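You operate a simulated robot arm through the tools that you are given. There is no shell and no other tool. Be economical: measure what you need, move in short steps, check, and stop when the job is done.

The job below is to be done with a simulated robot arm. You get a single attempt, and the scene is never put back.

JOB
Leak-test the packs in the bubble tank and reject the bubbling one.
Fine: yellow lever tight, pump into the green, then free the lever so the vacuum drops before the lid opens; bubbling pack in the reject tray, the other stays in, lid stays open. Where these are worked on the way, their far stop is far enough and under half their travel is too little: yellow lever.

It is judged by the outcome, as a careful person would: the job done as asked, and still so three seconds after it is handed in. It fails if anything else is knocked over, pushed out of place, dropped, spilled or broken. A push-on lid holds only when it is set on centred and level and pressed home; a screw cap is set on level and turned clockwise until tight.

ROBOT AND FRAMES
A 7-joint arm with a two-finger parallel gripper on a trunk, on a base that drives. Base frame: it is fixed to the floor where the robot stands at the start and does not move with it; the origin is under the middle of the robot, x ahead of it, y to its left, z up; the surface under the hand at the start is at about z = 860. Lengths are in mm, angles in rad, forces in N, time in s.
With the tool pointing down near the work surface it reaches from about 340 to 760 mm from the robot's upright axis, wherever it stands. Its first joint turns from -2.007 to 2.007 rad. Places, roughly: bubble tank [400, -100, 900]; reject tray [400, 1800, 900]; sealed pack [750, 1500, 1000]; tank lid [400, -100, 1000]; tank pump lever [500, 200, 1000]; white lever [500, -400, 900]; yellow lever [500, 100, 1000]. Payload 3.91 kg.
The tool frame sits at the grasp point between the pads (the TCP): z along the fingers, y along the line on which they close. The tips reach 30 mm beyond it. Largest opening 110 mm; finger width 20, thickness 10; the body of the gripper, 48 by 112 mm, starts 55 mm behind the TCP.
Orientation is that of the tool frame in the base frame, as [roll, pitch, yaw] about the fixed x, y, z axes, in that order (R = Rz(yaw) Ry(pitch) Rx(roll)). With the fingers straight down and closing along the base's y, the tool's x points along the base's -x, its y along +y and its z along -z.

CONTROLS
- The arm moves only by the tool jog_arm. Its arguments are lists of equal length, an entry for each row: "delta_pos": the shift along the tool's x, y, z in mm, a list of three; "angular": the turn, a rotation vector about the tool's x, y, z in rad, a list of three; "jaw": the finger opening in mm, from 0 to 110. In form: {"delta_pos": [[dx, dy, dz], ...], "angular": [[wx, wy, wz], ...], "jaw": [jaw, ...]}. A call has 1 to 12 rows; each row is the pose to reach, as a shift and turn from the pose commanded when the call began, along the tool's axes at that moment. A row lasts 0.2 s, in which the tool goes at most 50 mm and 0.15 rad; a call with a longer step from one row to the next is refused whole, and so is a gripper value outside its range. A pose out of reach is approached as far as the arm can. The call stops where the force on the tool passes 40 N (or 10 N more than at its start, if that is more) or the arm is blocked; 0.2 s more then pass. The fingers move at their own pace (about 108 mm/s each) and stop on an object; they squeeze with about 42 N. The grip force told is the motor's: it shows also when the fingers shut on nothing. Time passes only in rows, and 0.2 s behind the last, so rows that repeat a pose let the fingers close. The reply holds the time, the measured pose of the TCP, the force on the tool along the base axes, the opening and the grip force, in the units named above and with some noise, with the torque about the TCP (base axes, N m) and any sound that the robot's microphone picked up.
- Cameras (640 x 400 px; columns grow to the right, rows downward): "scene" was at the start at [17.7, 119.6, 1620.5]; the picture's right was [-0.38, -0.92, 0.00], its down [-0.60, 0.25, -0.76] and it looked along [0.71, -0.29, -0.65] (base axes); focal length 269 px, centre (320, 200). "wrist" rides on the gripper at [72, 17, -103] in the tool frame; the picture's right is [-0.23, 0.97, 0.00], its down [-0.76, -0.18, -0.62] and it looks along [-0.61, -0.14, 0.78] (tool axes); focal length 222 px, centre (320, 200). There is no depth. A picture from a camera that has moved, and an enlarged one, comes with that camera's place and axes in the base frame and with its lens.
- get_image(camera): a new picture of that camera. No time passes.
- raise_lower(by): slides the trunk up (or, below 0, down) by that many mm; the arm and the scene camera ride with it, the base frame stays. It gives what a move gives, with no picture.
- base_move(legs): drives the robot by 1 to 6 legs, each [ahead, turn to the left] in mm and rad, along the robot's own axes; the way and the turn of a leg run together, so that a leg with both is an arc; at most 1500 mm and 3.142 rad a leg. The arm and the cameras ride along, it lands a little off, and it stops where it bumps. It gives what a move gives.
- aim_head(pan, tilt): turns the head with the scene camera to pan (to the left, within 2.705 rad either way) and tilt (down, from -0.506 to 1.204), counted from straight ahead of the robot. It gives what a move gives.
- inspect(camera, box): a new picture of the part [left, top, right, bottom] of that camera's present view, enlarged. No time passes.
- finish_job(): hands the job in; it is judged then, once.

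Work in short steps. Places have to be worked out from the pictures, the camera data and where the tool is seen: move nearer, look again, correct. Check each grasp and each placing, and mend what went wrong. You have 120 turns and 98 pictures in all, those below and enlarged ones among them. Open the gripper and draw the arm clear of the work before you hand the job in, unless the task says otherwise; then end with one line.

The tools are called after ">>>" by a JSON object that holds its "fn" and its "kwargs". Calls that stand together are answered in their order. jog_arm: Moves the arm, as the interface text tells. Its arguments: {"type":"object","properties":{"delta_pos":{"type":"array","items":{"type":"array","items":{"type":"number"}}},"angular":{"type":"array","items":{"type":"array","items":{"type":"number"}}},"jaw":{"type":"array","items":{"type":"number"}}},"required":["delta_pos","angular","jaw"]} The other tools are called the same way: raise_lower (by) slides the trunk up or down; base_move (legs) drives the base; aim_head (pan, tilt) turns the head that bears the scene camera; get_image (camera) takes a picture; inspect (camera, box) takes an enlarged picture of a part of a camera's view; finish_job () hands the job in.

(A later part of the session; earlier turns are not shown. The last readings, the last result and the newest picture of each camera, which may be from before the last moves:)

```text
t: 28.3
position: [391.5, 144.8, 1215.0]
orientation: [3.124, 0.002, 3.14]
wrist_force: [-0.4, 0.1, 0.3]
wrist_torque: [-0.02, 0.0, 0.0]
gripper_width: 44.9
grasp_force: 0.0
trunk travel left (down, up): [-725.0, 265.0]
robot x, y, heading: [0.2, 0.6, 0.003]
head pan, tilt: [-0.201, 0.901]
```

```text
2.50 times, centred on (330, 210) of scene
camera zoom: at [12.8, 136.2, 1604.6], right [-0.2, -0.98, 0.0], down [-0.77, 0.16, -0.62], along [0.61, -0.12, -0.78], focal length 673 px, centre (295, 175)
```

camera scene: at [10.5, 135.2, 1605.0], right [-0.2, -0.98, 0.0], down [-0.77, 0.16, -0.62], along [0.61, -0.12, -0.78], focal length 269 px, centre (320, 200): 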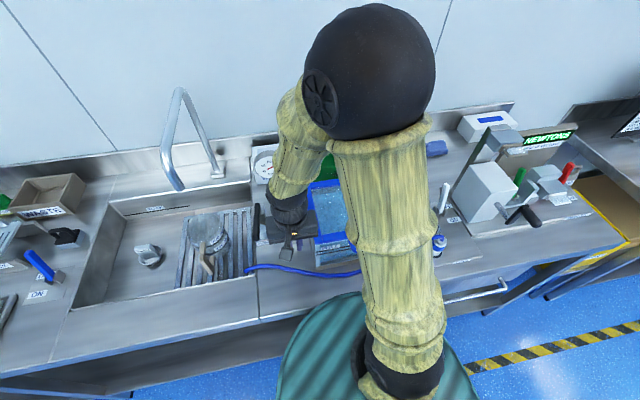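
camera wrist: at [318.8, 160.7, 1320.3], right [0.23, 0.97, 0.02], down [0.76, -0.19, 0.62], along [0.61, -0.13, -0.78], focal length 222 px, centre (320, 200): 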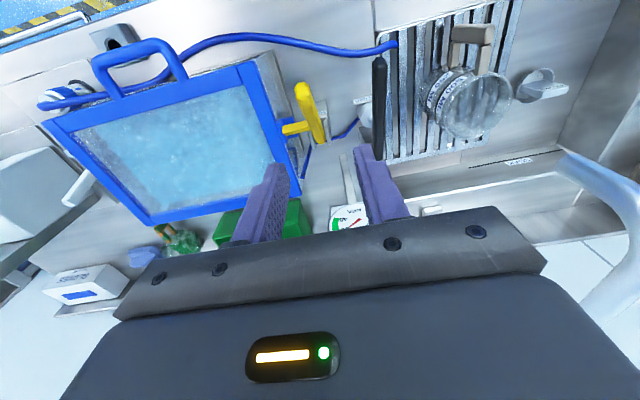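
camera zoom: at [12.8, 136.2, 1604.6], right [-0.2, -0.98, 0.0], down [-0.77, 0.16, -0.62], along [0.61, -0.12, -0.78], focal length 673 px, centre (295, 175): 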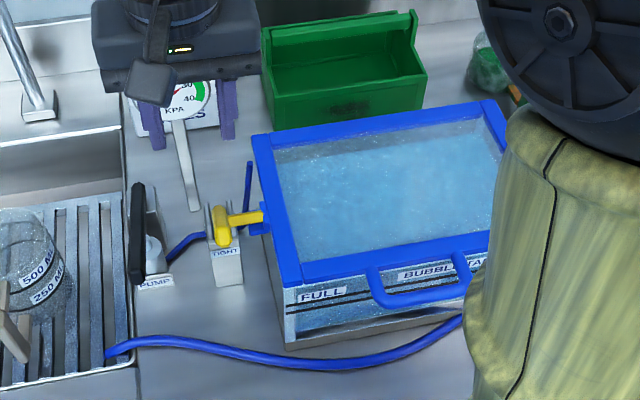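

Refused for a long step; same move with smaller steps.

>>> {"fn": "jog_arm", "kwargs": {"delta_pos": [[9, -40, 0], [18, -80, 0], [27, -120, 5], [34, -160, 15], [40, -195, 35], [46, -225, 65], [46, -235, 85]], "angular": [[0, 0, 0], [0, 0, 0], [0, 0, 0], [0, 0, 0], [0, 0, 0], [0, 0, 0], [0, 0, 0]], "jaw": [20, 0, 0, 0, 0, 0, 0]}}

>>> {"fn": "get_image", "kwargs": {"camera": "wrist"}}

>>> {"fn": "get_image", "kwargs": {"camera": "scene"}}

```text
t: 29.9
position: [349.3, -89.4, 1126.4]
orientation: [3.127, 0.002, 3.14]
wrist_force: [0.3, -0.1, 0.5]
wrist_torque: [0.02, 0.02, -0.03]
gripper_width: 0.2
grasp_force: 38.2
trunk travel left (down, up): [-725.0, 265.0]
robot x, y, heading: [-0.9, 3.2, -0.001]
head pan, tilt: [-0.201, 0.901]
```

```text
57 pictures are left
camera wrist: at [276.2, -73.1, 1231.5], right [0.23, 0.97, 0.02], down [0.76, -0.19, 0.62], along [0.61, -0.13, -0.78], focal length 222 px, centre (320, 200)
```

wrist: 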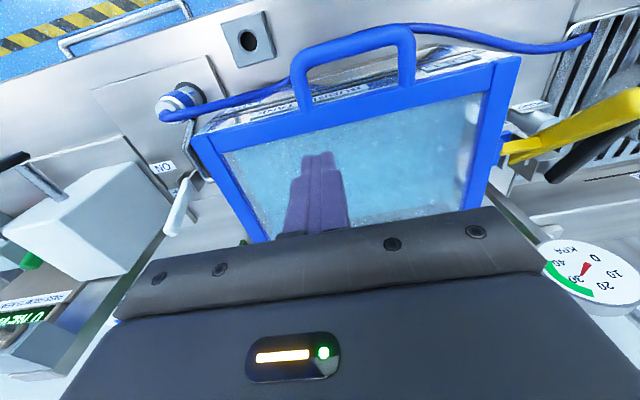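

```text
56 pictures are left
camera scene: at [14.0, 136.8, 1604.6], right [-0.2, -0.98, 0.0], down [-0.77, 0.16, -0.62], along [0.61, -0.12, -0.78], focal length 269 px, centre (320, 200)
```

scene: 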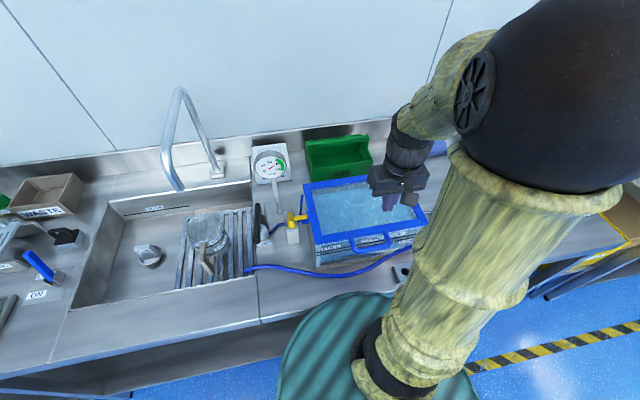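

>>> {"fn": "inspect", "kwargs": {"camera": "wrist", "box": [530, 225, 640, 315]}}

>>> {"fn": "inspect", "kwargs": {"camera": "wrist", "box": [210, 70, 510, 245]}}

>>> {"fn": "inspect", "kwargs": {"camera": "scene", "box": [300, 165, 430, 265]}}

```text
4.44 times, centred on (585, 270) of wrist
camera zoom: at [276.2, -73.1, 1231.5], right [0.23, 0.97, 0.02], down [0.76, -0.19, 0.62], along [0.61, -0.13, -0.78], focal length 987 px, centre (-858, -111)
```

zoom: 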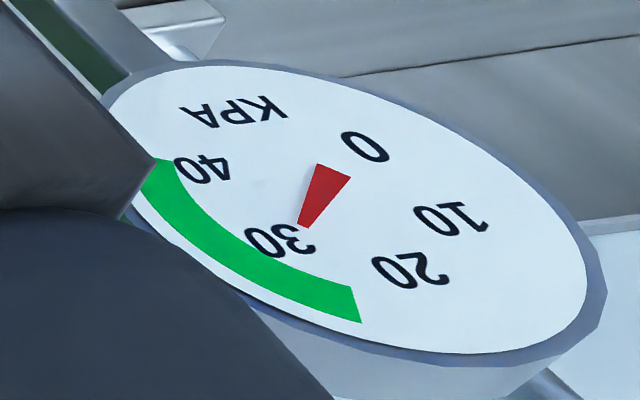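

```text
2.13 times, centred on (360, 158) of wrist
camera zoom: at [276.2, -73.1, 1231.5], right [0.23, 0.97, 0.02], down [0.76, -0.19, 0.62], along [0.61, -0.13, -0.78], focal length 474 px, centre (235, 291)
```

zoom: 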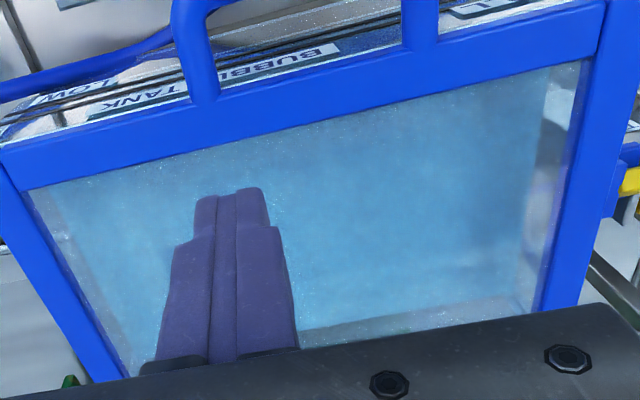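

```text
4.00 times, centred on (365, 215) of scene
camera zoom: at [14.0, 136.8, 1604.6], right [-0.2, -0.98, 0.0], down [-0.77, 0.16, -0.62], along [0.61, -0.12, -0.78], focal length 1076 px, centre (140, 140)
```

zoom: 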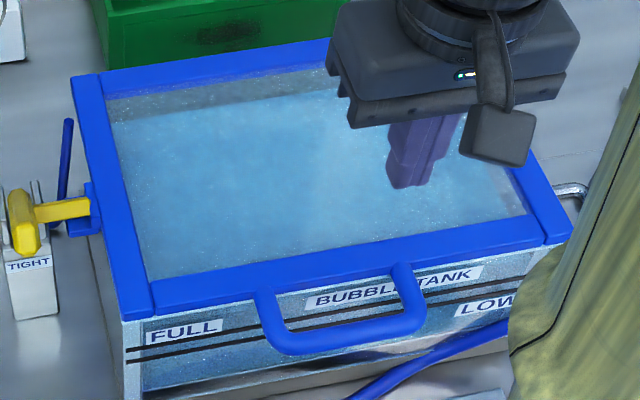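

The gauge is at about 30.5, in the green. No packs are visible through the lid yet, so I'll zoom in on the front wall.

>>> {"fn": "inspect", "kwargs": {"camera": "scene", "box": [310, 215, 420, 280]}}

```text
5.82 times, centred on (365, 248) of scene
camera zoom: at [14.0, 136.8, 1604.6], right [-0.2, -0.98, 0.0], down [-0.77, 0.16, -0.62], along [0.61, -0.12, -0.78], focal length 1565 px, centre (58, -76)
```

zoom: 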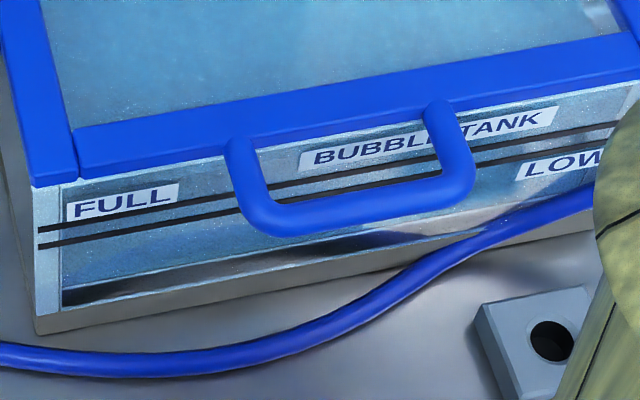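

Reflective walls hide the inside from this angle. I'll back the robot away about 350 mm and look level through the front wall.

>>> {"fn": "base_move", "kwargs": {"legs": [[-350, 0]]}}

>>> {"fn": "jog_arm", "kwargs": {"delta_pos": [[0, 0, 15], [0, 0, 30], [0, 0, 45], [0, 0, 60], [0, 0, 75], [0, 0, 90]], "angular": [[0, -0.13, 0], [0, -0.26, 0], [0, -0.39, 0], [0, -0.52, 0], [0, -0.65, 0], [0, -0.75, 0]], "jaw": [0, 0, 0, 0, 0, 0]}}

>>> {"fn": "get_image", "kwargs": {"camera": "wrist"}}

```text
t: 32.4
position: [13.4, -90.4, 1127.7]
orientation: [3.126, 0.001, 3.131]
wrist_force: [-0.6, 0.3, -0.1]
wrist_torque: [0.0, 0.0, -0.02]
gripper_width: 0.0
grasp_force: 37.9
trunk travel left (down, up): [-725.0, 265.0]
robot x, y, heading: [-334.2, 2.0, -0.007]
head pan, tilt: [-0.201, 0.901]
```

```text
t: 33.8
position: [97.6, -140.5, 1064.1]
orientation: [3.117, 0.749, 3.121]
wrist_force: [0.2, -0.4, 0.4]
wrist_torque: [0.04, 0.02, 0.02]
gripper_width: 0.0
grasp_force: 37.8
out of reach, approached as far as the arm can: row 3, 4, 5, 6
trunk travel left (down, up): [-725.0, 265.0]
robot x, y, heading: [-334.8, 0.0, -0.009]
head pan, tilt: [-0.201, 0.901]
```

```text
51 pictures are left
camera wrist: at [-26.9, -123.1, 1092.5], right [0.17, 0.97, 0.17], down [0.13, -0.2, 0.97], along [0.98, -0.14, -0.16], focal length 222 px, centre (320, 200)
```

wrist: 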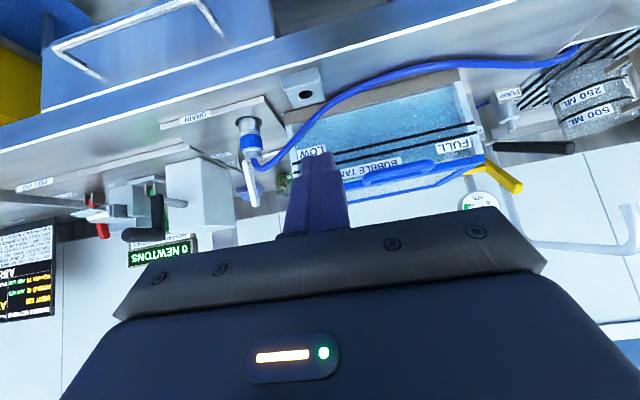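

The tank front is visible (upside down). I zoom in.

>>> {"fn": "inspect", "kwargs": {"camera": "wrist", "box": [275, 80, 495, 215]}}

>>> {"fn": "aim_head", "kwargs": {"pan": -0.3, "tilt": 0.7}}

>>> {"fn": "get_image", "kwargs": {"camera": "scene"}}

```text
2.91 times, centred on (385, 148) of wrist
camera zoom: at [-26.9, -123.1, 1092.5], right [0.17, 0.97, 0.17], down [0.13, -0.2, 0.97], along [0.98, -0.14, -0.16], focal length 646 px, centre (131, 353)
```

zoom: 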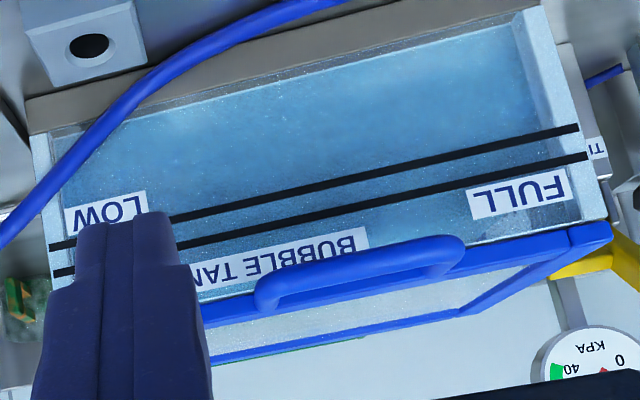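

```text
t: 34.5
position: [95.5, -139.6, 1063.9]
orientation: [3.119, 0.746, 3.124]
wrist_force: [-0.9, -0.5, 0.0]
wrist_torque: [-0.02, 0.06, -0.01]
gripper_width: 0.1
grasp_force: 37.7
trunk travel left (down, up): [-725.0, 265.0]
robot x, y, heading: [-335.3, 1.4, -0.006]
head pan, tilt: [-0.3, 0.7]
```

```text
49 pictures are left
camera scene: at [-314.0, 128.1, 1620.7], right [-0.3, -0.95, 0.0], down [-0.61, 0.2, -0.76], along [0.73, -0.23, -0.64], focal length 269 px, centre (320, 200)
```

scene: 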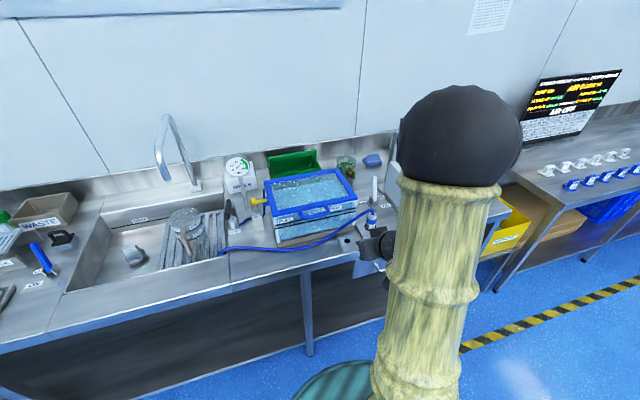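

I see no packs inside yet. I check the far counter, where a "sealed pack" is listed around (750,1500).

>>> {"fn": "aim_head", "kwargs": {"pan": 0.95, "tilt": 0.35}}

>>> {"fn": "inspect", "kwargs": {"camera": "scene", "box": [220, 130, 420, 255]}}

```text
t: 36.0
position: [96.7, -138.6, 1064.7]
orientation: [3.118, 0.748, 3.125]
wrist_force: [-0.2, -0.1, -0.6]
wrist_torque: [-0.01, 0.01, -0.01]
gripper_width: 0.1
grasp_force: 37.7
trunk travel left (down, up): [-725.0, 265.0]
robot x, y, heading: [-335.9, 1.4, -0.004]
head pan, tilt: [0.949, 0.351]
```

```text
3.20 times, centred on (320, 192) of scene
camera zoom: at [-340.3, 229.2, 1652.1], right [0.81, -0.59, 0.0], down [-0.2, -0.28, -0.94], along [0.55, 0.76, -0.34], focal length 861 px, centre (320, 224)
```

zoom: 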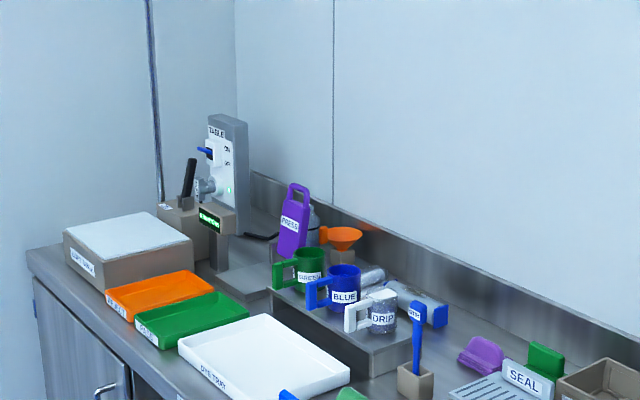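

>>> {"fn": "inspect", "kwargs": {"camera": "scene", "box": [290, 180, 370, 250]}}

>>> {"fn": "inspect", "kwargs": {"camera": "scene", "box": [235, 195, 335, 265]}}

```text
5.71 times, centred on (330, 215) of scene
camera zoom: at [-340.3, 229.2, 1652.1], right [0.81, -0.59, 0.0], down [-0.2, -0.28, -0.94], along [0.55, 0.76, -0.34], focal length 1537 px, centre (263, 114)
```

zoom: 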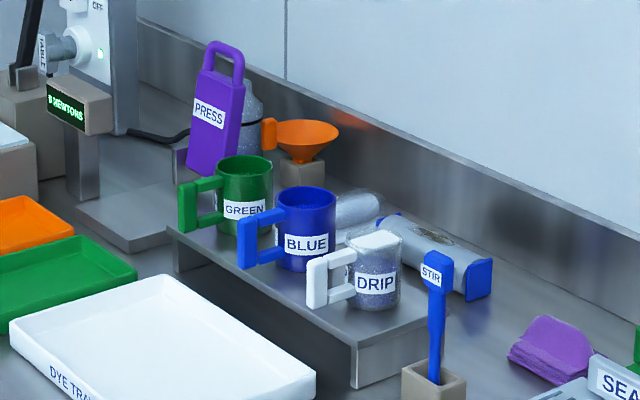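

```text
5.71 times, centred on (285, 230) of scene
camera zoom: at [-340.3, 229.2, 1652.1], right [0.81, -0.59, 0.0], down [-0.2, -0.28, -0.94], along [0.55, 0.76, -0.34], focal length 1537 px, centre (520, 29)
```

zoom: 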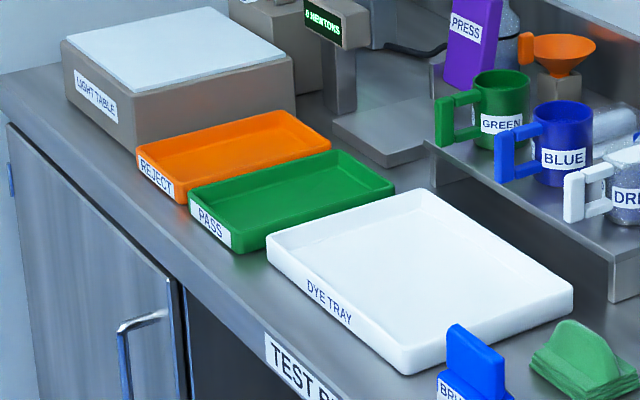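

REJECT is the orange tray (PASS and DYE TRAY are decoys). I move the wrist camera closer to the tank front, jaw open, to look for the packs and bubbles in the water.

>>> {"fn": "jog_arm", "kwargs": {"delta_pos": [[20, -10, 22], [41, -20, 44], [41, -20, 44], [41, -20, 44]], "angular": [[0, 0, 0], [0, 0, 0], [0, 0, 0], [0, 0, 0]], "jaw": [40, 80, 110, 110]}}

>>> {"fn": "base_move", "kwargs": {"legs": [[110, 0]]}}

>>> {"fn": "get_image", "kwargs": {"camera": "wrist"}}

```text
t: 37.0
position: [96.3, -160.3, 1005.2]
orientation: [3.119, 0.75, 3.115]
wrist_force: [-0.1, -0.3, 0.4]
wrist_torque: [-0.01, 0.02, 0.02]
gripper_width: 109.7
grasp_force: 0.1
trunk travel left (down, up): [-725.0, 265.0]
robot x, y, heading: [-336.0, 2.0, -0.007]
head pan, tilt: [0.949, 0.351]
```

```text
t: 38.2
position: [209.2, -161.0, 1005.3]
orientation: [3.119, 0.75, 3.118]
wrist_force: [-0.1, 0.7, 0.3]
wrist_torque: [-0.01, 0.03, 0.02]
gripper_width: 110.0
grasp_force: 0.0
trunk travel left (down, up): [-725.0, 265.0]
robot x, y, heading: [-224.4, 2.0, -0.007]
head pan, tilt: [0.949, 0.351]
```

```text
45 pictures are left
camera wrist: at [85.5, -141.8, 1034.1], right [0.17, 0.97, 0.17], down [0.13, -0.19, 0.97], along [0.98, -0.15, -0.16], focal length 222 px, centre (320, 200)
```

wrist: 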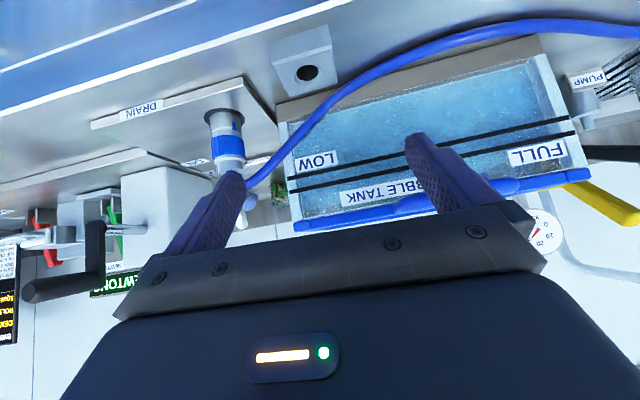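

>>> {"fn": "inspect", "kwargs": {"camera": "wrist", "box": [275, 40, 430, 220]}}

>>> {"fn": "inspect", "kwargs": {"camera": "wrist", "box": [420, 40, 580, 220]}}

```text
2.22 times, centred on (352, 130) of wrist
camera zoom: at [85.5, -141.8, 1034.1], right [0.17, 0.97, 0.17], down [0.13, -0.19, 0.97], along [0.98, -0.15, -0.16], focal length 494 px, centre (248, 356)
```

zoom: 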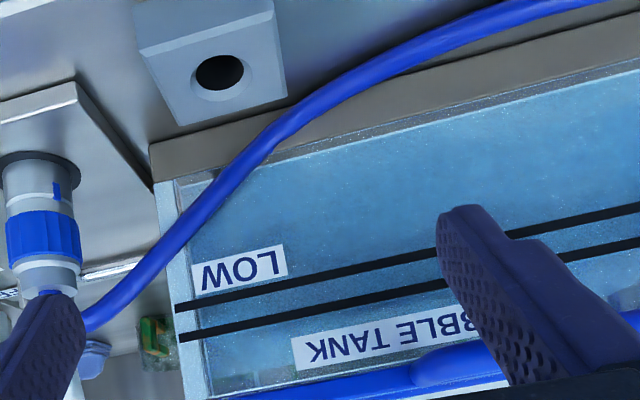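

```text
2.22 times, centred on (500, 130) of wrist
camera zoom: at [85.5, -141.8, 1034.1], right [0.17, 0.97, 0.17], down [0.13, -0.19, 0.97], along [0.98, -0.15, -0.16], focal length 494 px, centre (-80, 356)
```

zoom: 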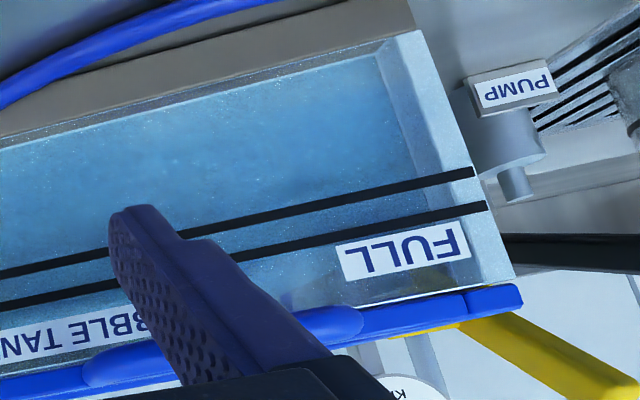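

The tank appears empty: walls and water look clear, with no packs and no bubbles. I raise the arm and drive over to look at the "sealed pack" on the left counter.

>>> {"fn": "jog_arm", "kwargs": {"delta_pos": [[-29, 0, -31], [-58, 0, -62], [-87, 0, -93], [-116, 0, -124], [-145, 0, -155], [-174, 0, -186], [-203, 0, -217], [-232, 0, -248]], "angular": [[0, 0.1, 0], [0, 0.2, 0], [0, 0.3, 0], [0, 0.4, 0], [0, 0.5, 0], [0, 0.6, 0], [0, 0.7, 0], [0, 0.75, 0]], "jaw": [90, 80, 80, 80, 80, 80, 80, 80]}}

>>> {"fn": "base_move", "kwargs": {"legs": [[0, 1.57], [1450, 0], [0, -1.57]]}}

>>> {"fn": "aim_head", "kwargs": {"pan": 0.0, "tilt": 0.7}}

>>> {"fn": "get_image", "kwargs": {"camera": "scene"}}

>>> {"fn": "get_image", "kwargs": {"camera": "wrist"}}

```text
t: 40.0
position: [209.1, -163.3, 1345.8]
orientation: [3.126, -0.001, 3.133]
wrist_force: [-0.2, 0.4, -0.6]
wrist_torque: [0.02, 0.01, 0.0]
gripper_width: 79.9
grasp_force: 0.0
trunk travel left (down, up): [-725.0, 265.0]
robot x, y, heading: [-223.7, -1.4, -0.006]
head pan, tilt: [0.949, 0.351]
```

```text
t: 59.6
position: [159.7, 1310.1, 1344.7]
orientation: [3.127, 0.002, -3.075]
wrist_force: [0.0, 0.2, 0.2]
wrist_torque: [-0.01, 0.04, 0.01]
gripper_width: 80.0
grasp_force: 0.2
trunk travel left (down, up): [-725.0, 265.0]
robot x, y, heading: [-286.3, 1444.3, 0.068]
head pan, tilt: [0.949, 0.351]
```

```text
t: 60.9
position: [159.4, 1311.1, 1345.0]
orientation: [3.125, 0.003, -3.076]
wrist_force: [0.6, -0.8, -0.2]
wrist_torque: [0.01, -0.03, -0.01]
gripper_width: 79.8
grasp_force: 0.0
trunk travel left (down, up): [-725.0, 265.0]
robot x, y, heading: [-281.6, 1441.6, 0.071]
head pan, tilt: [0.0, 0.7]
```

```text
42 pictures are left
camera scene: at [-271.3, 1596.2, 1620.7], right [0.07, -1.0, 0.0], down [-0.64, -0.04, -0.77], along [0.76, 0.05, -0.64], focal length 269 px, centre (320, 200)
```

scene: 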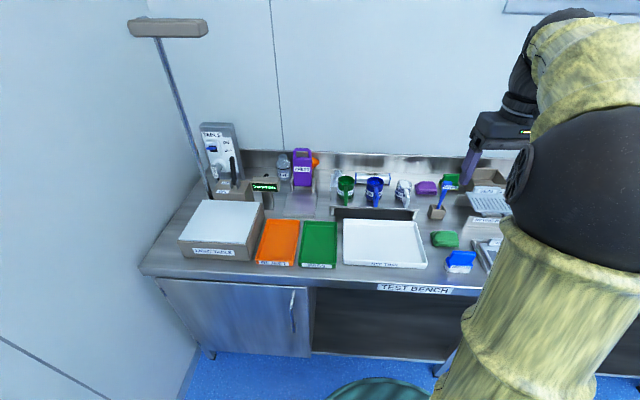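

```text
41 pictures are left
camera wrist: at [85.7, 1321.9, 1450.2], right [0.16, 0.99, 0.02], down [0.77, -0.14, 0.62], along [0.62, -0.09, -0.78], focal length 222 px, centre (320, 200)
```

wrist: 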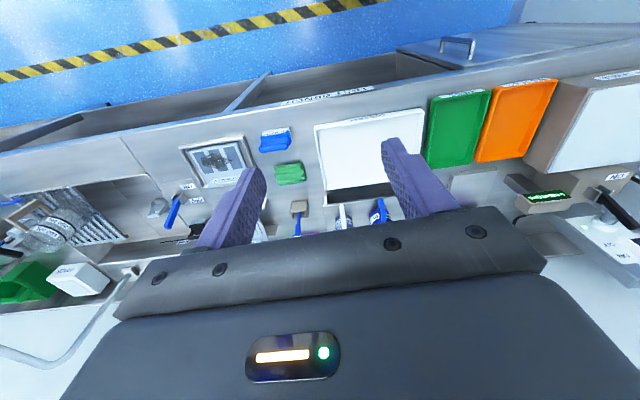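

>>> {"fn": "inspect", "kwargs": {"camera": "scene", "box": [260, 145, 480, 265]}}

>>> {"fn": "inspect", "kwargs": {"camera": "scene", "box": [340, 155, 430, 215]}}

```text
2.91 times, centred on (370, 205) of scene
camera zoom: at [-271.3, 1596.2, 1620.7], right [0.07, -1.0, 0.0], down [-0.64, -0.04, -0.77], along [0.76, 0.05, -0.64], focal length 783 px, centre (174, 186)
```

zoom: 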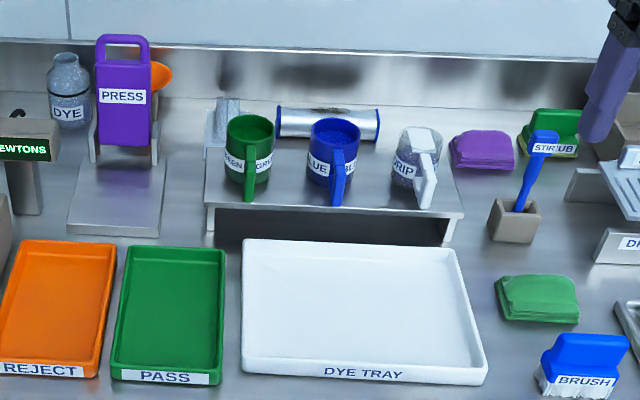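

```text
6.67 times, centred on (385, 185) of scene
camera zoom: at [-271.3, 1596.2, 1620.7], right [0.07, -1.0, 0.0], down [-0.64, -0.04, -0.77], along [0.76, 0.05, -0.64], focal length 1794 px, centre (-113, 300)
```

zoom: 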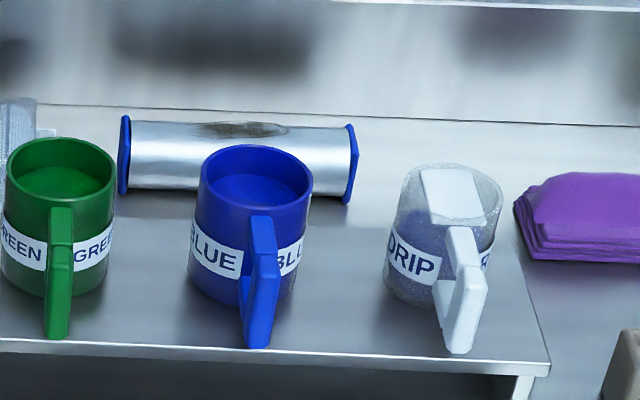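

Only one silver pack is here (behind the mugs), and nothing suggests it belongs to this job; the tank water is cloudy, so the packs are probably submerged. I drive back and look at the water surface from above.

>>> {"fn": "base_move", "kwargs": {"legs": [[0, -1.64], [1442, 0], [0, 1.57], [200, 0]]}}

>>> {"fn": "aim_head", "kwargs": {"pan": -0.2, "tilt": 0.9}}

>>> {"fn": "get_image", "kwargs": {"camera": "wrist"}}

```text
t: 82.3
position: [247.0, -224.2, 1345.1]
orientation: [3.126, 0.001, 3.076]
wrist_force: [0.1, -0.1, 0.3]
wrist_torque: [0.01, -0.02, 0.03]
gripper_width: 80.2
grasp_force: 0.1
trunk travel left (down, up): [-725.0, 265.0]
robot x, y, heading: [-172.8, -32.8, -0.068]
head pan, tilt: [0.0, 0.7]
```

```text
t: 83.0
position: [247.8, -223.4, 1345.2]
orientation: [3.126, 0.003, 3.075]
wrist_force: [0.1, 0.2, 0.4]
wrist_torque: [-0.03, -0.02, 0.01]
gripper_width: 80.1
grasp_force: 0.1
trunk travel left (down, up): [-725.0, 265.0]
robot x, y, heading: [-173.4, -33.6, -0.068]
head pan, tilt: [-0.201, 0.901]
```

```text
38 pictures are left
camera wrist: at [175.8, -202.9, 1450.2], right [0.29, 0.96, 0.02], down [0.75, -0.24, 0.62], along [0.6, -0.17, -0.78], focal length 222 px, centre (320, 200)
```

wrist: 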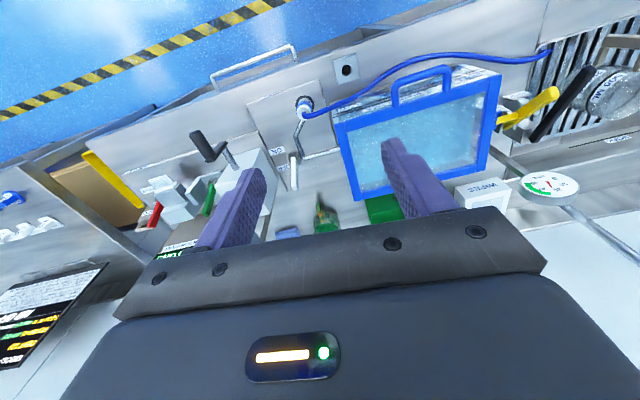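

I straighten and move forward, then place the gripper left of the tank for a clear look down at it.

>>> {"fn": "base_move", "kwargs": {"legs": [[0, 0.068], [172, 0]]}}

>>> {"fn": "jog_arm", "kwargs": {"delta_pos": [[0, 45, 12], [0, 90, 24], [0, 135, 36], [0, 180, 48], [0, 225, 60], [0, 255, 80]], "angular": [[0, 0, 0], [0, 0, 0], [0, 0, 0], [0, 0, 0], [0, 0, 0], [0, 0, 0]], "jaw": [40, 20, 20, 20, 20, 20]}}

>>> {"fn": "inspect", "kwargs": {"camera": "wrist", "box": [40, 40, 360, 240]}}

```text
t: 85.1
position: [429.5, -193.8, 1345.0]
orientation: [3.126, 0.0, -3.14]
wrist_force: [-0.1, -0.3, -1.1]
wrist_torque: [0.0, 0.05, -0.01]
gripper_width: 80.1
grasp_force: 0.1
trunk travel left (down, up): [-725.0, 265.0]
robot x, y, heading: [-8.3, -34.4, 0.001]
head pan, tilt: [-0.201, 0.901]
```

```text
t: 86.5
position: [427.4, 62.2, 1271.1]
orientation: [3.127, 0.001, -3.139]
wrist_force: [0.4, 1.0, -0.4]
wrist_torque: [-0.02, 0.0, -0.01]
gripper_width: 19.8
grasp_force: 0.2
trunk travel left (down, up): [-725.0, 265.0]
robot x, y, heading: [-6.4, -32.7, 0.004]
head pan, tilt: [-0.201, 0.901]
```

```text
2.00 times, centred on (200, 140) of wrist
camera zoom: at [354.4, 78.0, 1376.5], right [0.23, 0.97, 0.02], down [0.76, -0.19, 0.62], along [0.61, -0.13, -0.78], focal length 444 px, centre (560, 320)
```

zoom: 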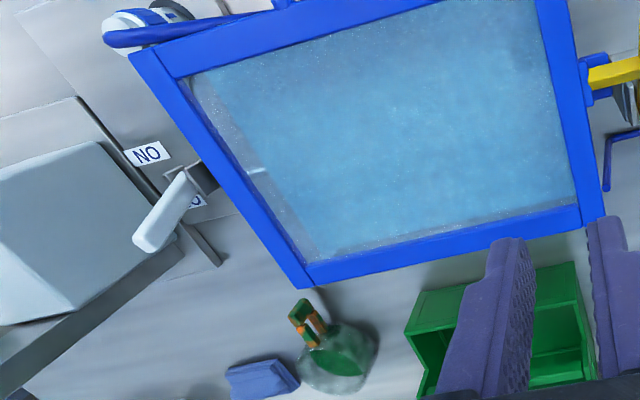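

>>> {"fn": "inspect", "kwargs": {"camera": "wrist", "box": [130, 50, 330, 175]}}

>>> {"fn": "inspect", "kwargs": {"camera": "scene", "box": [230, 130, 430, 290]}}

```text
3.20 times, centred on (230, 112) of wrist
camera zoom: at [354.4, 78.0, 1376.5], right [0.23, 0.97, 0.02], down [0.76, -0.19, 0.62], along [0.61, -0.13, -0.78], focal length 711 px, centre (608, 480)
```

zoom: 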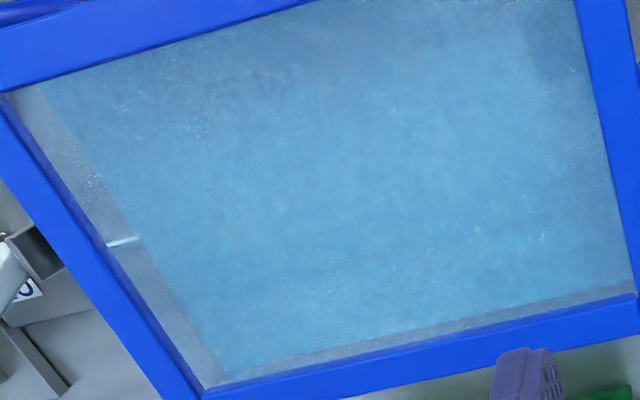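

```text
2.50 times, centred on (330, 210) of scene
camera zoom: at [5.9, 104.3, 1604.5], right [-0.2, -0.98, 0.0], down [-0.77, 0.15, -0.62], along [0.61, -0.12, -0.78], focal length 673 px, centre (295, 175)
```

zoom: 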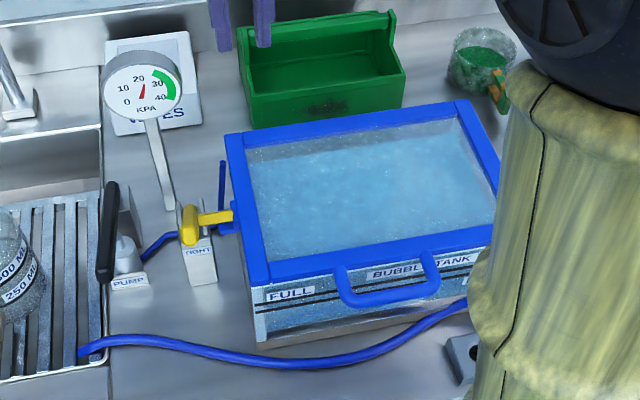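

The vacuum has decayed to about 23 kPa and nothing clear shows. I'll pump another stroke back into the green and look at once.

>>> {"fn": "jog_arm", "kwargs": {"delta_pos": [[5, 40, 10], [12, 80, 30], [20, 120, 60], [28, 150, 90], [35, 161, 130], [35, 161, 170], [35, 161, 210], [35, 161, 245], [35, 161, 247], [35, 161, 247], [35, 161, 247]], "angular": [[0, 0, 0], [0, 0, 0], [0, 0, 0], [0, 0, 0], [0, 0, 0], [0, 0, 0], [0, 0, 0], [0, 0, 0], [0, 0, 0], [0, 0, 0], [0, 0, 0]], "jaw": [50, 50, 50, 50, 50, 50, 50, 50, 30, 5, 5]}}

>>> {"fn": "jog_arm", "kwargs": {"delta_pos": [[5, 0, 12], [9, 0, 24], [13, 0, 38], [16, 0, 52], [17, 0, 68], [17, 0, 71], [16, 0, 56], [14, 0, 42], [10, 0, 28], [5, 0, 14], [0, 0, 0]], "angular": [[0, 0, 0], [0, 0, 0], [0, 0, 0], [0, 0, 0], [0, 0, 0], [0, 0, 0], [0, 0, 0], [0, 0, 0], [0, 0, 0], [0, 0, 0], [0, 0, 0]], "jaw": [5, 5, 5, 5, 5, 5, 5, 5, 5, 5, 5]}}

>>> {"fn": "inspect", "kwargs": {"camera": "scene", "box": [230, 130, 430, 290]}}

```text
refused: row 3 steps farther than a row can; nothing moved
```

```text
t: 88.9
position: [426.7, 62.9, 1266.7]
orientation: [3.126, 0.002, -3.138]
wrist_force: [-1.1, 0.9, -0.2]
wrist_torque: [-0.05, -0.01, 0.01]
gripper_width: 4.9
grasp_force: 0.1
trunk travel left (down, up): [-725.0, 265.0]
robot x, y, heading: [-10.1, -36.2, -0.004]
head pan, tilt: [-0.201, 0.901]
```

```text
2.50 times, centred on (330, 210) of scene
camera zoom: at [5.6, 103.8, 1604.5], right [-0.2, -0.98, 0.0], down [-0.77, 0.15, -0.62], along [0.61, -0.12, -0.78], focal length 673 px, centre (295, 175)
```

zoom: 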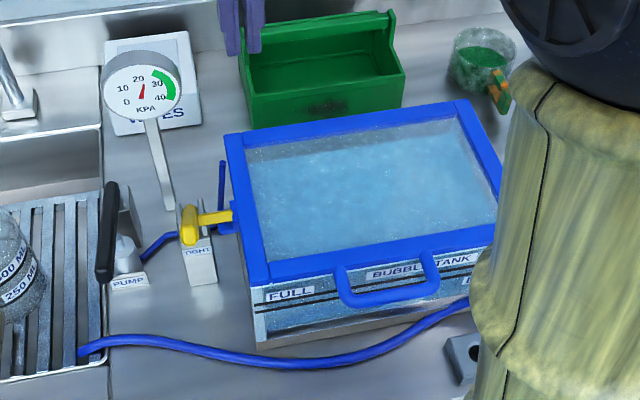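

A step was too long, and the second call only moved in free air. I retry with smaller steps.

>>> {"fn": "jog_arm", "kwargs": {"delta_pos": [[5, 40, 5], [12, 80, 15], [20, 118, 35], [28, 150, 65], [35, 160, 105], [35, 160, 150], [35, 160, 195], [35, 160, 240], [35, 160, 244], [35, 160, 244], [35, 160, 244]], "angular": [[0, 0, 0], [0, 0, 0], [0, 0, 0], [0, 0, 0], [0, 0, 0], [0, 0, 0], [0, 0, 0], [0, 0, 0], [0, 0, 0], [0, 0, 0], [0, 0, 0]], "jaw": [50, 50, 50, 50, 50, 50, 50, 50, 30, 5, 5]}}

```text
t: 91.3
position: [393.7, 223.8, 1024.9]
orientation: [3.128, -0.001, 3.141]
wrist_force: [0.0, -18.9, 0.4]
wrist_torque: [-1.02, -0.06, -0.56]
gripper_width: 15.8
grasp_force: 45.0
trunk travel left (down, up): [-725.0, 265.0]
robot x, y, heading: [-3.3, -35.6, 0.003]
head pan, tilt: [-0.201, 0.901]
```

The handle is gripped at the top. One stroke down and up.

>>> {"fn": "jog_arm", "kwargs": {"delta_pos": [[5, -3, 12], [9, -3, 24], [13, -3, 38], [16, -3, 52], [17, -3, 68], [17, -3, 71], [16, -3, 56], [14, -3, 42], [10, -3, 28], [5, -3, 14], [0, -3, 0]], "angular": [[0, 0, 0], [0, 0, 0], [0, 0, 0], [0, 0, 0], [0, 0, 0], [0, 0, 0], [0, 0, 0], [0, 0, 0], [0, 0, 0], [0, 0, 0], [0, 0, 0]], "jaw": [5, 5, 5, 5, 5, 5, 5, 5, 5, 5, 5]}}

>>> {"fn": "jog_arm", "kwargs": {"delta_pos": [[0, 0, 0], [0, 0, -40], [0, 0, -85], [0, 0, -130], [0, -40, -155], [0, -75, -185]], "angular": [[0, 0, 0], [0, 0, 0], [0, 0, 0], [0, 0, 0], [0, 0, 0], [0, 0, 0]], "jaw": [45, 45, 45, 45, 45, 45]}}

>>> {"fn": "inspect", "kwargs": {"camera": "scene", "box": [230, 130, 430, 290]}}

>>> {"fn": "inspect", "kwargs": {"camera": "wrist", "box": [40, 40, 310, 230]}}

```text
t: 93.7
position: [390.9, 223.9, 1027.4]
orientation: [3.127, 0.003, -3.139]
wrist_force: [-11.2, 10.0, -5.7]
wrist_torque: [-0.71, 1.38, -0.66]
gripper_width: 15.9
grasp_force: 45.0
trunk travel left (down, up): [-725.0, 265.0]
robot x, y, heading: [-10.3, -34.8, 0.003]
head pan, tilt: [-0.201, 0.901]
```

```text
t: 95.1
position: [390.5, 147.4, 1209.5]
orientation: [3.124, 0.001, -3.139]
wrist_force: [0.8, 0.7, 0.4]
wrist_torque: [0.01, -0.03, 0.02]
gripper_width: 45.0
grasp_force: 0.1
trunk travel left (down, up): [-725.0, 265.0]
robot x, y, heading: [-9.6, -34.7, 0.003]
head pan, tilt: [-0.201, 0.901]
```

```text
2.50 times, centred on (330, 210) of scene
camera zoom: at [5.0, 103.0, 1604.6], right [-0.2, -0.98, 0.0], down [-0.77, 0.15, -0.62], along [0.61, -0.12, -0.78], focal length 673 px, centre (295, 175)
```

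zoom: 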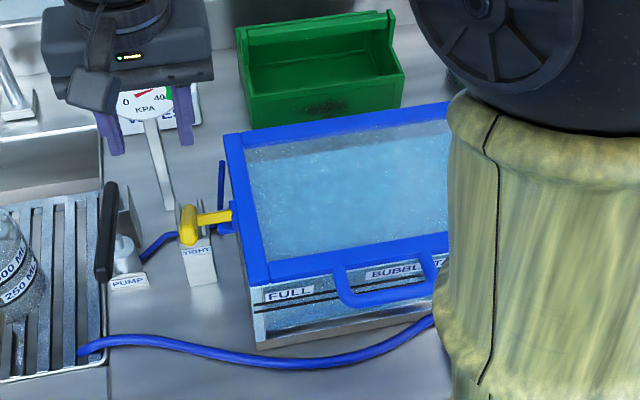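

```text
2.11 times, centred on (175, 135) of wrist
camera zoom: at [316.4, 162.4, 1315.3], right [0.22, 0.97, 0.02], down [0.76, -0.19, 0.62], along [0.61, -0.13, -0.78], focal length 468 px, centre (625, 337)
```

zoom: 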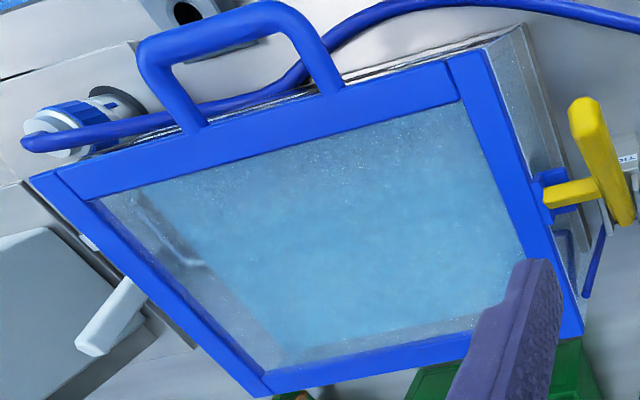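

Still nothing visible through the cloudy lid. I'll free the lever as the procedure requires, then check the gauge and open the lid to see what's inside.

>>> {"fn": "jog_arm", "kwargs": {"delta_pos": [[10, -6, 40], [20, -12, 80], [20, -12, 115], [20, -12, 140], [20, -12, 150], [20, -12, 150], [20, -12, 150], [20, -12, 150]], "angular": [[0, 0, 0], [0, 0, 0], [0, 0, 0], [0, 0, 0], [0, 0, 0], [0, 0, 0], [0, 0, 0], [0, 0, 0]], "jaw": [50, 50, 50, 50, 50, 30, 5, 5]}}

```text
t: 96.9
position: [374.5, 133.3, 1059.3]
orientation: [3.126, 0.001, -3.14]
wrist_force: [2.1, -11.2, -2.3]
wrist_torque: [-1.51, 0.0, -0.25]
gripper_width: 16.2
grasp_force: 44.9
trunk travel left (down, up): [-725.0, 265.0]
robot x, y, heading: [-8.6, -31.6, 0.003]
head pan, tilt: [-0.201, 0.901]
```

Gripped. I swing the lever back to its free side.

>>> {"fn": "jog_arm", "kwargs": {"delta_pos": [[-7, -1, -6], [-15, -1, -12], [-23, -1, -17], [-32, -1, -21], [-41, -1, -25], [-50, -1, -27.5], [-60, -1, -29.5], [-69, -1, -30.5], [-79, -1, -31], [-88.5, -1, -30.5], [-98, -1, -29], [-107, -1, -27]], "angular": [[0, 0, 0], [0, 0, 0], [0, 0, 0], [0, 0, 0], [0, 0, 0], [0, 0, 0], [0, 0, 0], [0, 0, 0], [0, 0, 0], [0, 0, 0], [0, 0, 0], [0, 0, 0]], "jaw": [5, 5, 5, 5, 5, 5, 5, 5, 5, 5, 5, 5]}}

>>> {"fn": "jog_arm", "kwargs": {"delta_pos": [[-7, 0, 3], [-15, 0, 6], [-17, 0, 7]], "angular": [[0, 0, 0], [0, 0, 0], [0, 0, 0]], "jaw": [5, 5, 5]}}

>>> {"fn": "jog_arm", "kwargs": {"delta_pos": [[0, 0, 0], [0, 0, -35], [10, 0, -75], [40, 0, -100], [80, 0, -120]], "angular": [[0, 0, 0], [0, 0, 0], [0, 0, 0], [0, 0, 0], [0, 0, 0]], "jaw": [45, 45, 45, 45, 45]}}

>>> {"fn": "inspect", "kwargs": {"camera": "scene", "box": [230, 130, 430, 290]}}

```text
t: 99.5
position: [477.3, 133.7, 1088.8]
orientation: [3.125, 0.002, -3.139]
wrist_force: [-11.9, -11.4, 9.3]
wrist_torque: [-1.98, 1.48, -0.11]
gripper_width: 16.2
grasp_force: 45.3
trunk travel left (down, up): [-725.0, 265.0]
robot x, y, heading: [-7.4, -34.7, 0.001]
head pan, tilt: [-0.201, 0.901]
```

```text
t: 100.3
position: [494.7, 134.6, 1082.1]
orientation: [3.124, 0.003, -3.139]
wrist_force: [-8.9, -7.2, 10.7]
wrist_torque: [-1.4, 1.25, 0.09]
gripper_width: 16.1
grasp_force: 45.5
trunk travel left (down, up): [-725.0, 265.0]
robot x, y, heading: [-7.4, -36.1, -0.0]
head pan, tilt: [-0.201, 0.901]
```

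```text
t: 101.5
position: [412.8, 131.0, 1202.7]
orientation: [3.125, 0.003, -3.141]
wrist_force: [-0.2, -0.3, 0.4]
wrist_torque: [0.03, 0.0, 0.02]
gripper_width: 45.0
grasp_force: 0.0
trunk travel left (down, up): [-725.0, 265.0]
robot x, y, heading: [-8.3, -29.2, 0.002]
head pan, tilt: [-0.201, 0.901]
```

```text
2.50 times, centred on (330, 210) of scene
camera zoom: at [3.9, 103.2, 1604.6], right [-0.2, -0.98, 0.0], down [-0.77, 0.15, -0.62], along [0.61, -0.12, -0.78], focal length 673 px, centre (295, 175)
```

zoom: 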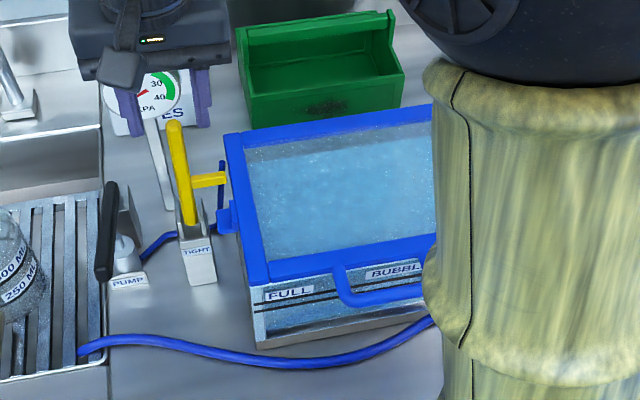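

The vacuum dropped and the lever is free. The lid handle crossbar is near (291,-50,1038), with the lid hinge at the back around x≈522. I back up for reach and turn the gripper to close along x over the bar.

>>> {"fn": "base_move", "kwargs": {"legs": [[-120, 0]]}}

>>> {"fn": "jog_arm", "kwargs": {"delta_pos": [[0, -15, 5], [0, -30, 10], [0, -45, 15], [0, -60, 20], [0, -75, 25], [0, -90, 30], [0, -105, 35], [0, -120, 40], [0, -135, 45], [0, -150, 50], [0, -165, 55], [0, -181, 60]], "angular": [[0, 0, 0.14], [0, 0, 0.28], [0, 0, 0.42], [0, 0, 0.56], [0, 0, 0.7], [0, 0, 0.84], [0, 0, 0.98], [0, 0, 1.12], [0, 0, 1.26], [0, 0, 1.4], [0, 0, 1.5], [0, 0, 1.57]], "jaw": [45, 45, 45, 45, 45, 45, 45, 45, 45, 45, 45, 45]}}

>>> {"fn": "get_image", "kwargs": {"camera": "wrist"}}

```text
t: 102.9
position: [297.6, 132.1, 1202.0]
orientation: [3.126, 0.0, -3.137]
wrist_force: [-0.5, 0.0, -0.3]
wrist_torque: [-0.05, -0.03, 0.01]
gripper_width: 45.1
grasp_force: 0.1
trunk travel left (down, up): [-725.0, 265.0]
robot x, y, heading: [-125.8, -32.4, 0.007]
head pan, tilt: [-0.201, 0.901]
```

```text
t: 105.5
position: [298.8, -49.4, 1138.4]
orientation: [3.141, -0.016, 1.573]
wrist_force: [-0.4, 0.6, -0.1]
wrist_torque: [0.0, 0.0, 0.01]
gripper_width: 44.9
grasp_force: 0.2
trunk travel left (down, up): [-725.0, 265.0]
robot x, y, heading: [-123.8, -35.4, 0.006]
head pan, tilt: [-0.201, 0.901]
```

```text
30 pictures are left
camera wrist: at [314.9, 23.1, 1244.1], right [0.97, -0.22, 0.0], down [-0.18, -0.77, 0.61], along [-0.14, -0.59, -0.79], focal length 222 px, centre (320, 200)
```

wrist: 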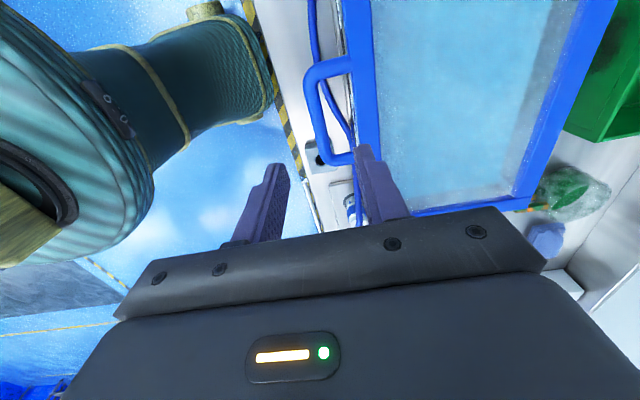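

Handle crossbar refined: x≈299, y≈-43, z≈1023. I descend over it and grip.

>>> {"fn": "jog_arm", "kwargs": {"delta_pos": [[3, 0, 40], [6, 0, 80], [6, 0, 105], [6, 0, 114], [6, 0, 114], [6, 0, 114], [6, 0, 114]], "angular": [[0, 0, 0], [0, 0, 0], [0, 0, 0], [0, 0, 0], [0, 0, 0], [0, 0, 0], [0, 0, 0]], "jaw": [45, 45, 45, 45, 25, 5, 5]}}

>>> {"fn": "get_image", "kwargs": {"camera": "wrist"}}

```text
t: 107.1
position: [297.6, -40.5, 1025.3]
orientation: [3.14, -0.015, 1.575]
wrist_force: [-4.3, 0.5, -3.3]
wrist_torque: [0.03, 0.06, -0.86]
gripper_width: 13.5
grasp_force: 44.8
trunk travel left (down, up): [-725.0, 265.0]
robot x, y, heading: [-120.0, -33.4, 0.004]
head pan, tilt: [-0.201, 0.901]
```

```text
29 pictures are left
camera wrist: at [313.8, 30.9, 1132.3], right [0.97, -0.22, 0.0], down [-0.18, -0.77, 0.61], along [-0.14, -0.59, -0.79], focal length 222 px, centre (320, 200)
```

wrist: 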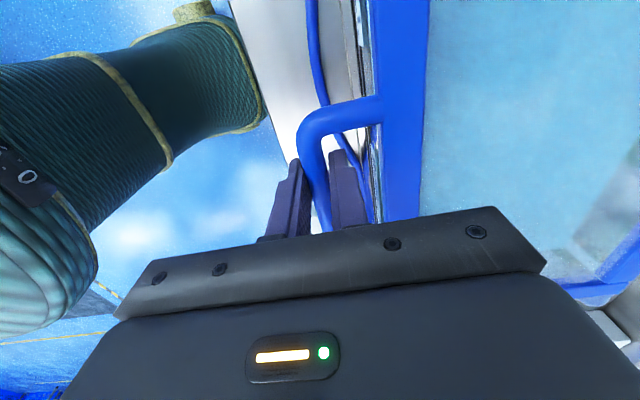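

Gripped. I lift the lid along its hinge arc (hinge assumed near x≈522), first 30°.

>>> {"fn": "jog_arm", "kwargs": {"delta_pos": [[0, 1, -19.5], [0, 3.4, -39], [0, 7.6, -58], [0, 13.5, -76.6], [0, 21, -94.7], [0, 30, -112]], "angular": [[0, 0, 0], [0, 0, 0], [0, 0, 0], [0, 0, 0], [0, 0, 0], [0, 0, 0]], "jaw": [5, 5, 5, 5, 5, 5]}}

>>> {"fn": "get_image", "kwargs": {"camera": "scene"}}

```text
t: 108.5
position: [324.7, -39.9, 1140.3]
orientation: [3.137, -0.014, 1.575]
wrist_force: [-19.3, 6.7, 6.3]
wrist_torque: [-0.01, 0.26, -0.77]
gripper_width: 13.7
grasp_force: 45.4
trunk travel left (down, up): [-725.0, 265.0]
robot x, y, heading: [-125.4, -36.2, 0.011]
head pan, tilt: [-0.201, 0.901]
```

```text
28 pictures are left
camera scene: at [-116.2, 104.8, 1604.6], right [-0.19, -0.98, 0.0], down [-0.77, 0.15, -0.62], along [0.61, -0.12, -0.78], focal length 269 px, centre (320, 200)
```

scene: 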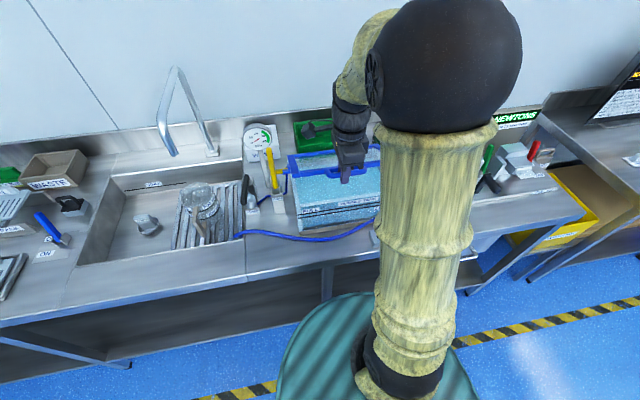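

The lid is rising; I continue the arc to about 70°, with slightly larger radius.

>>> {"fn": "jog_arm", "kwargs": {"delta_pos": [[0, 5, -16], [0, 13, -30], [0, 22, -42], [0, 32, -53], [0, 43, -64], [0, 54, -74], [0, 66, -84], [0, 78, -93], [0, 91, -101], [0, 104, -108], [0, 118, -115], [0, 131, -120]], "angular": [[0, 0, 0], [0, 0, 0], [0, 0, 0], [0, 0, 0], [0, 0, 0], [0, 0, 0], [0, 0, 0], [0, 0, 0], [0, 0, 0], [0, 0, 0], [0, 0, 0], [0, 0, 0]], "jaw": [5, 5, 5, 5, 5, 5, 5, 5, 5, 5, 5, 5]}}

>>> {"fn": "get_image", "kwargs": {"camera": "scene"}}

```text
t: 111.1
position: [459.0, -41.5, 1256.4]
orientation: [3.14, -0.015, 1.576]
wrist_force: [-0.4, 7.4, 0.2]
wrist_torque: [-0.07, 0.13, -0.39]
gripper_width: 13.6
grasp_force: 45.1
trunk travel left (down, up): [-725.0, 265.0]
robot x, y, heading: [-120.7, -36.1, 0.009]
head pan, tilt: [-0.201, 0.901]
```

```text
27 pictures are left
camera scene: at [-112.2, 105.2, 1604.4], right [-0.19, -0.98, 0.0], down [-0.77, 0.15, -0.62], along [0.61, -0.12, -0.78], focal length 269 px, centre (320, 200)
```

scene: 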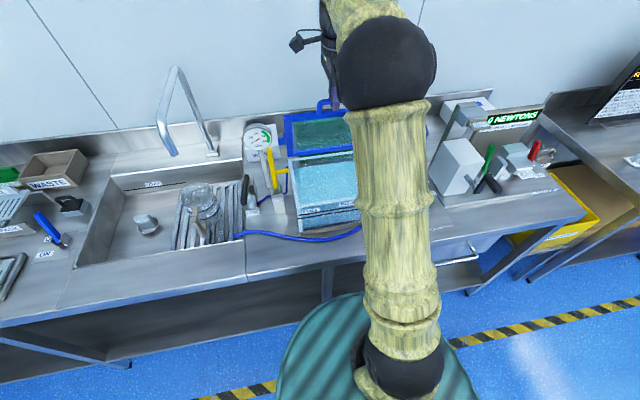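

The lid is about 70° open. I continue to about 100°, or its stop.

>>> {"fn": "jog_arm", "kwargs": {"delta_pos": [[0, 14, -4], [0, 28, -8], [0, 43, -11], [0, 57, -13], [0, 72, -14.5], [0, 86, -15], [0, 100, -15], [0, 114, -13], [0, 128, -11]], "angular": [[0, 0, 0], [0, 0, 0], [0, 0, 0], [0, 0, 0], [0, 0, 0], [0, 0, 0], [0, 0, 0], [0, 0, 0], [0, 0, 0]], "jaw": [5, 5, 5, 5, 5, 5, 5, 5, 5]}}

>>> {"fn": "inspect", "kwargs": {"camera": "scene", "box": [230, 90, 400, 240]}}

```text
t: 113.1
position: [557.7, -42.0, 1263.0]
orientation: [3.132, -0.013, 1.576]
wrist_force: [4.7, 4.0, 35.0]
wrist_torque: [-0.09, -0.02, -0.25]
gripper_width: 13.7
grasp_force: 45.2
out of reach, approached as far as the arm can: row 7, 8, 9
trunk travel left (down, up): [-725.0, 265.0]
robot x, y, heading: [-124.2, -33.2, 0.007]
head pan, tilt: [-0.201, 0.901]
```

```text
2.67 times, centred on (315, 165) of scene
camera zoom: at [-115.3, 104.5, 1604.9], right [-0.19, -0.98, 0.0], down [-0.77, 0.15, -0.62], along [0.61, -0.12, -0.78], focal length 717 px, centre (333, 293)
```

zoom: 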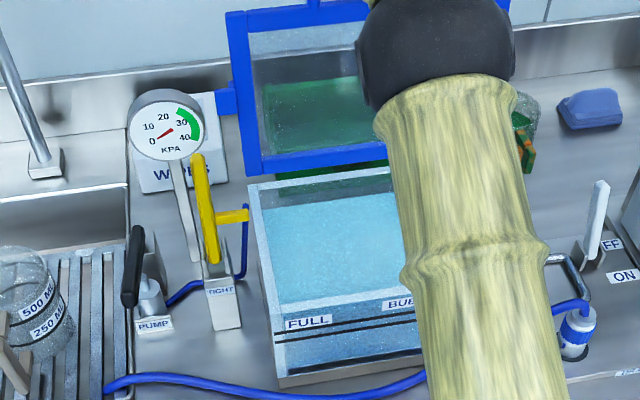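

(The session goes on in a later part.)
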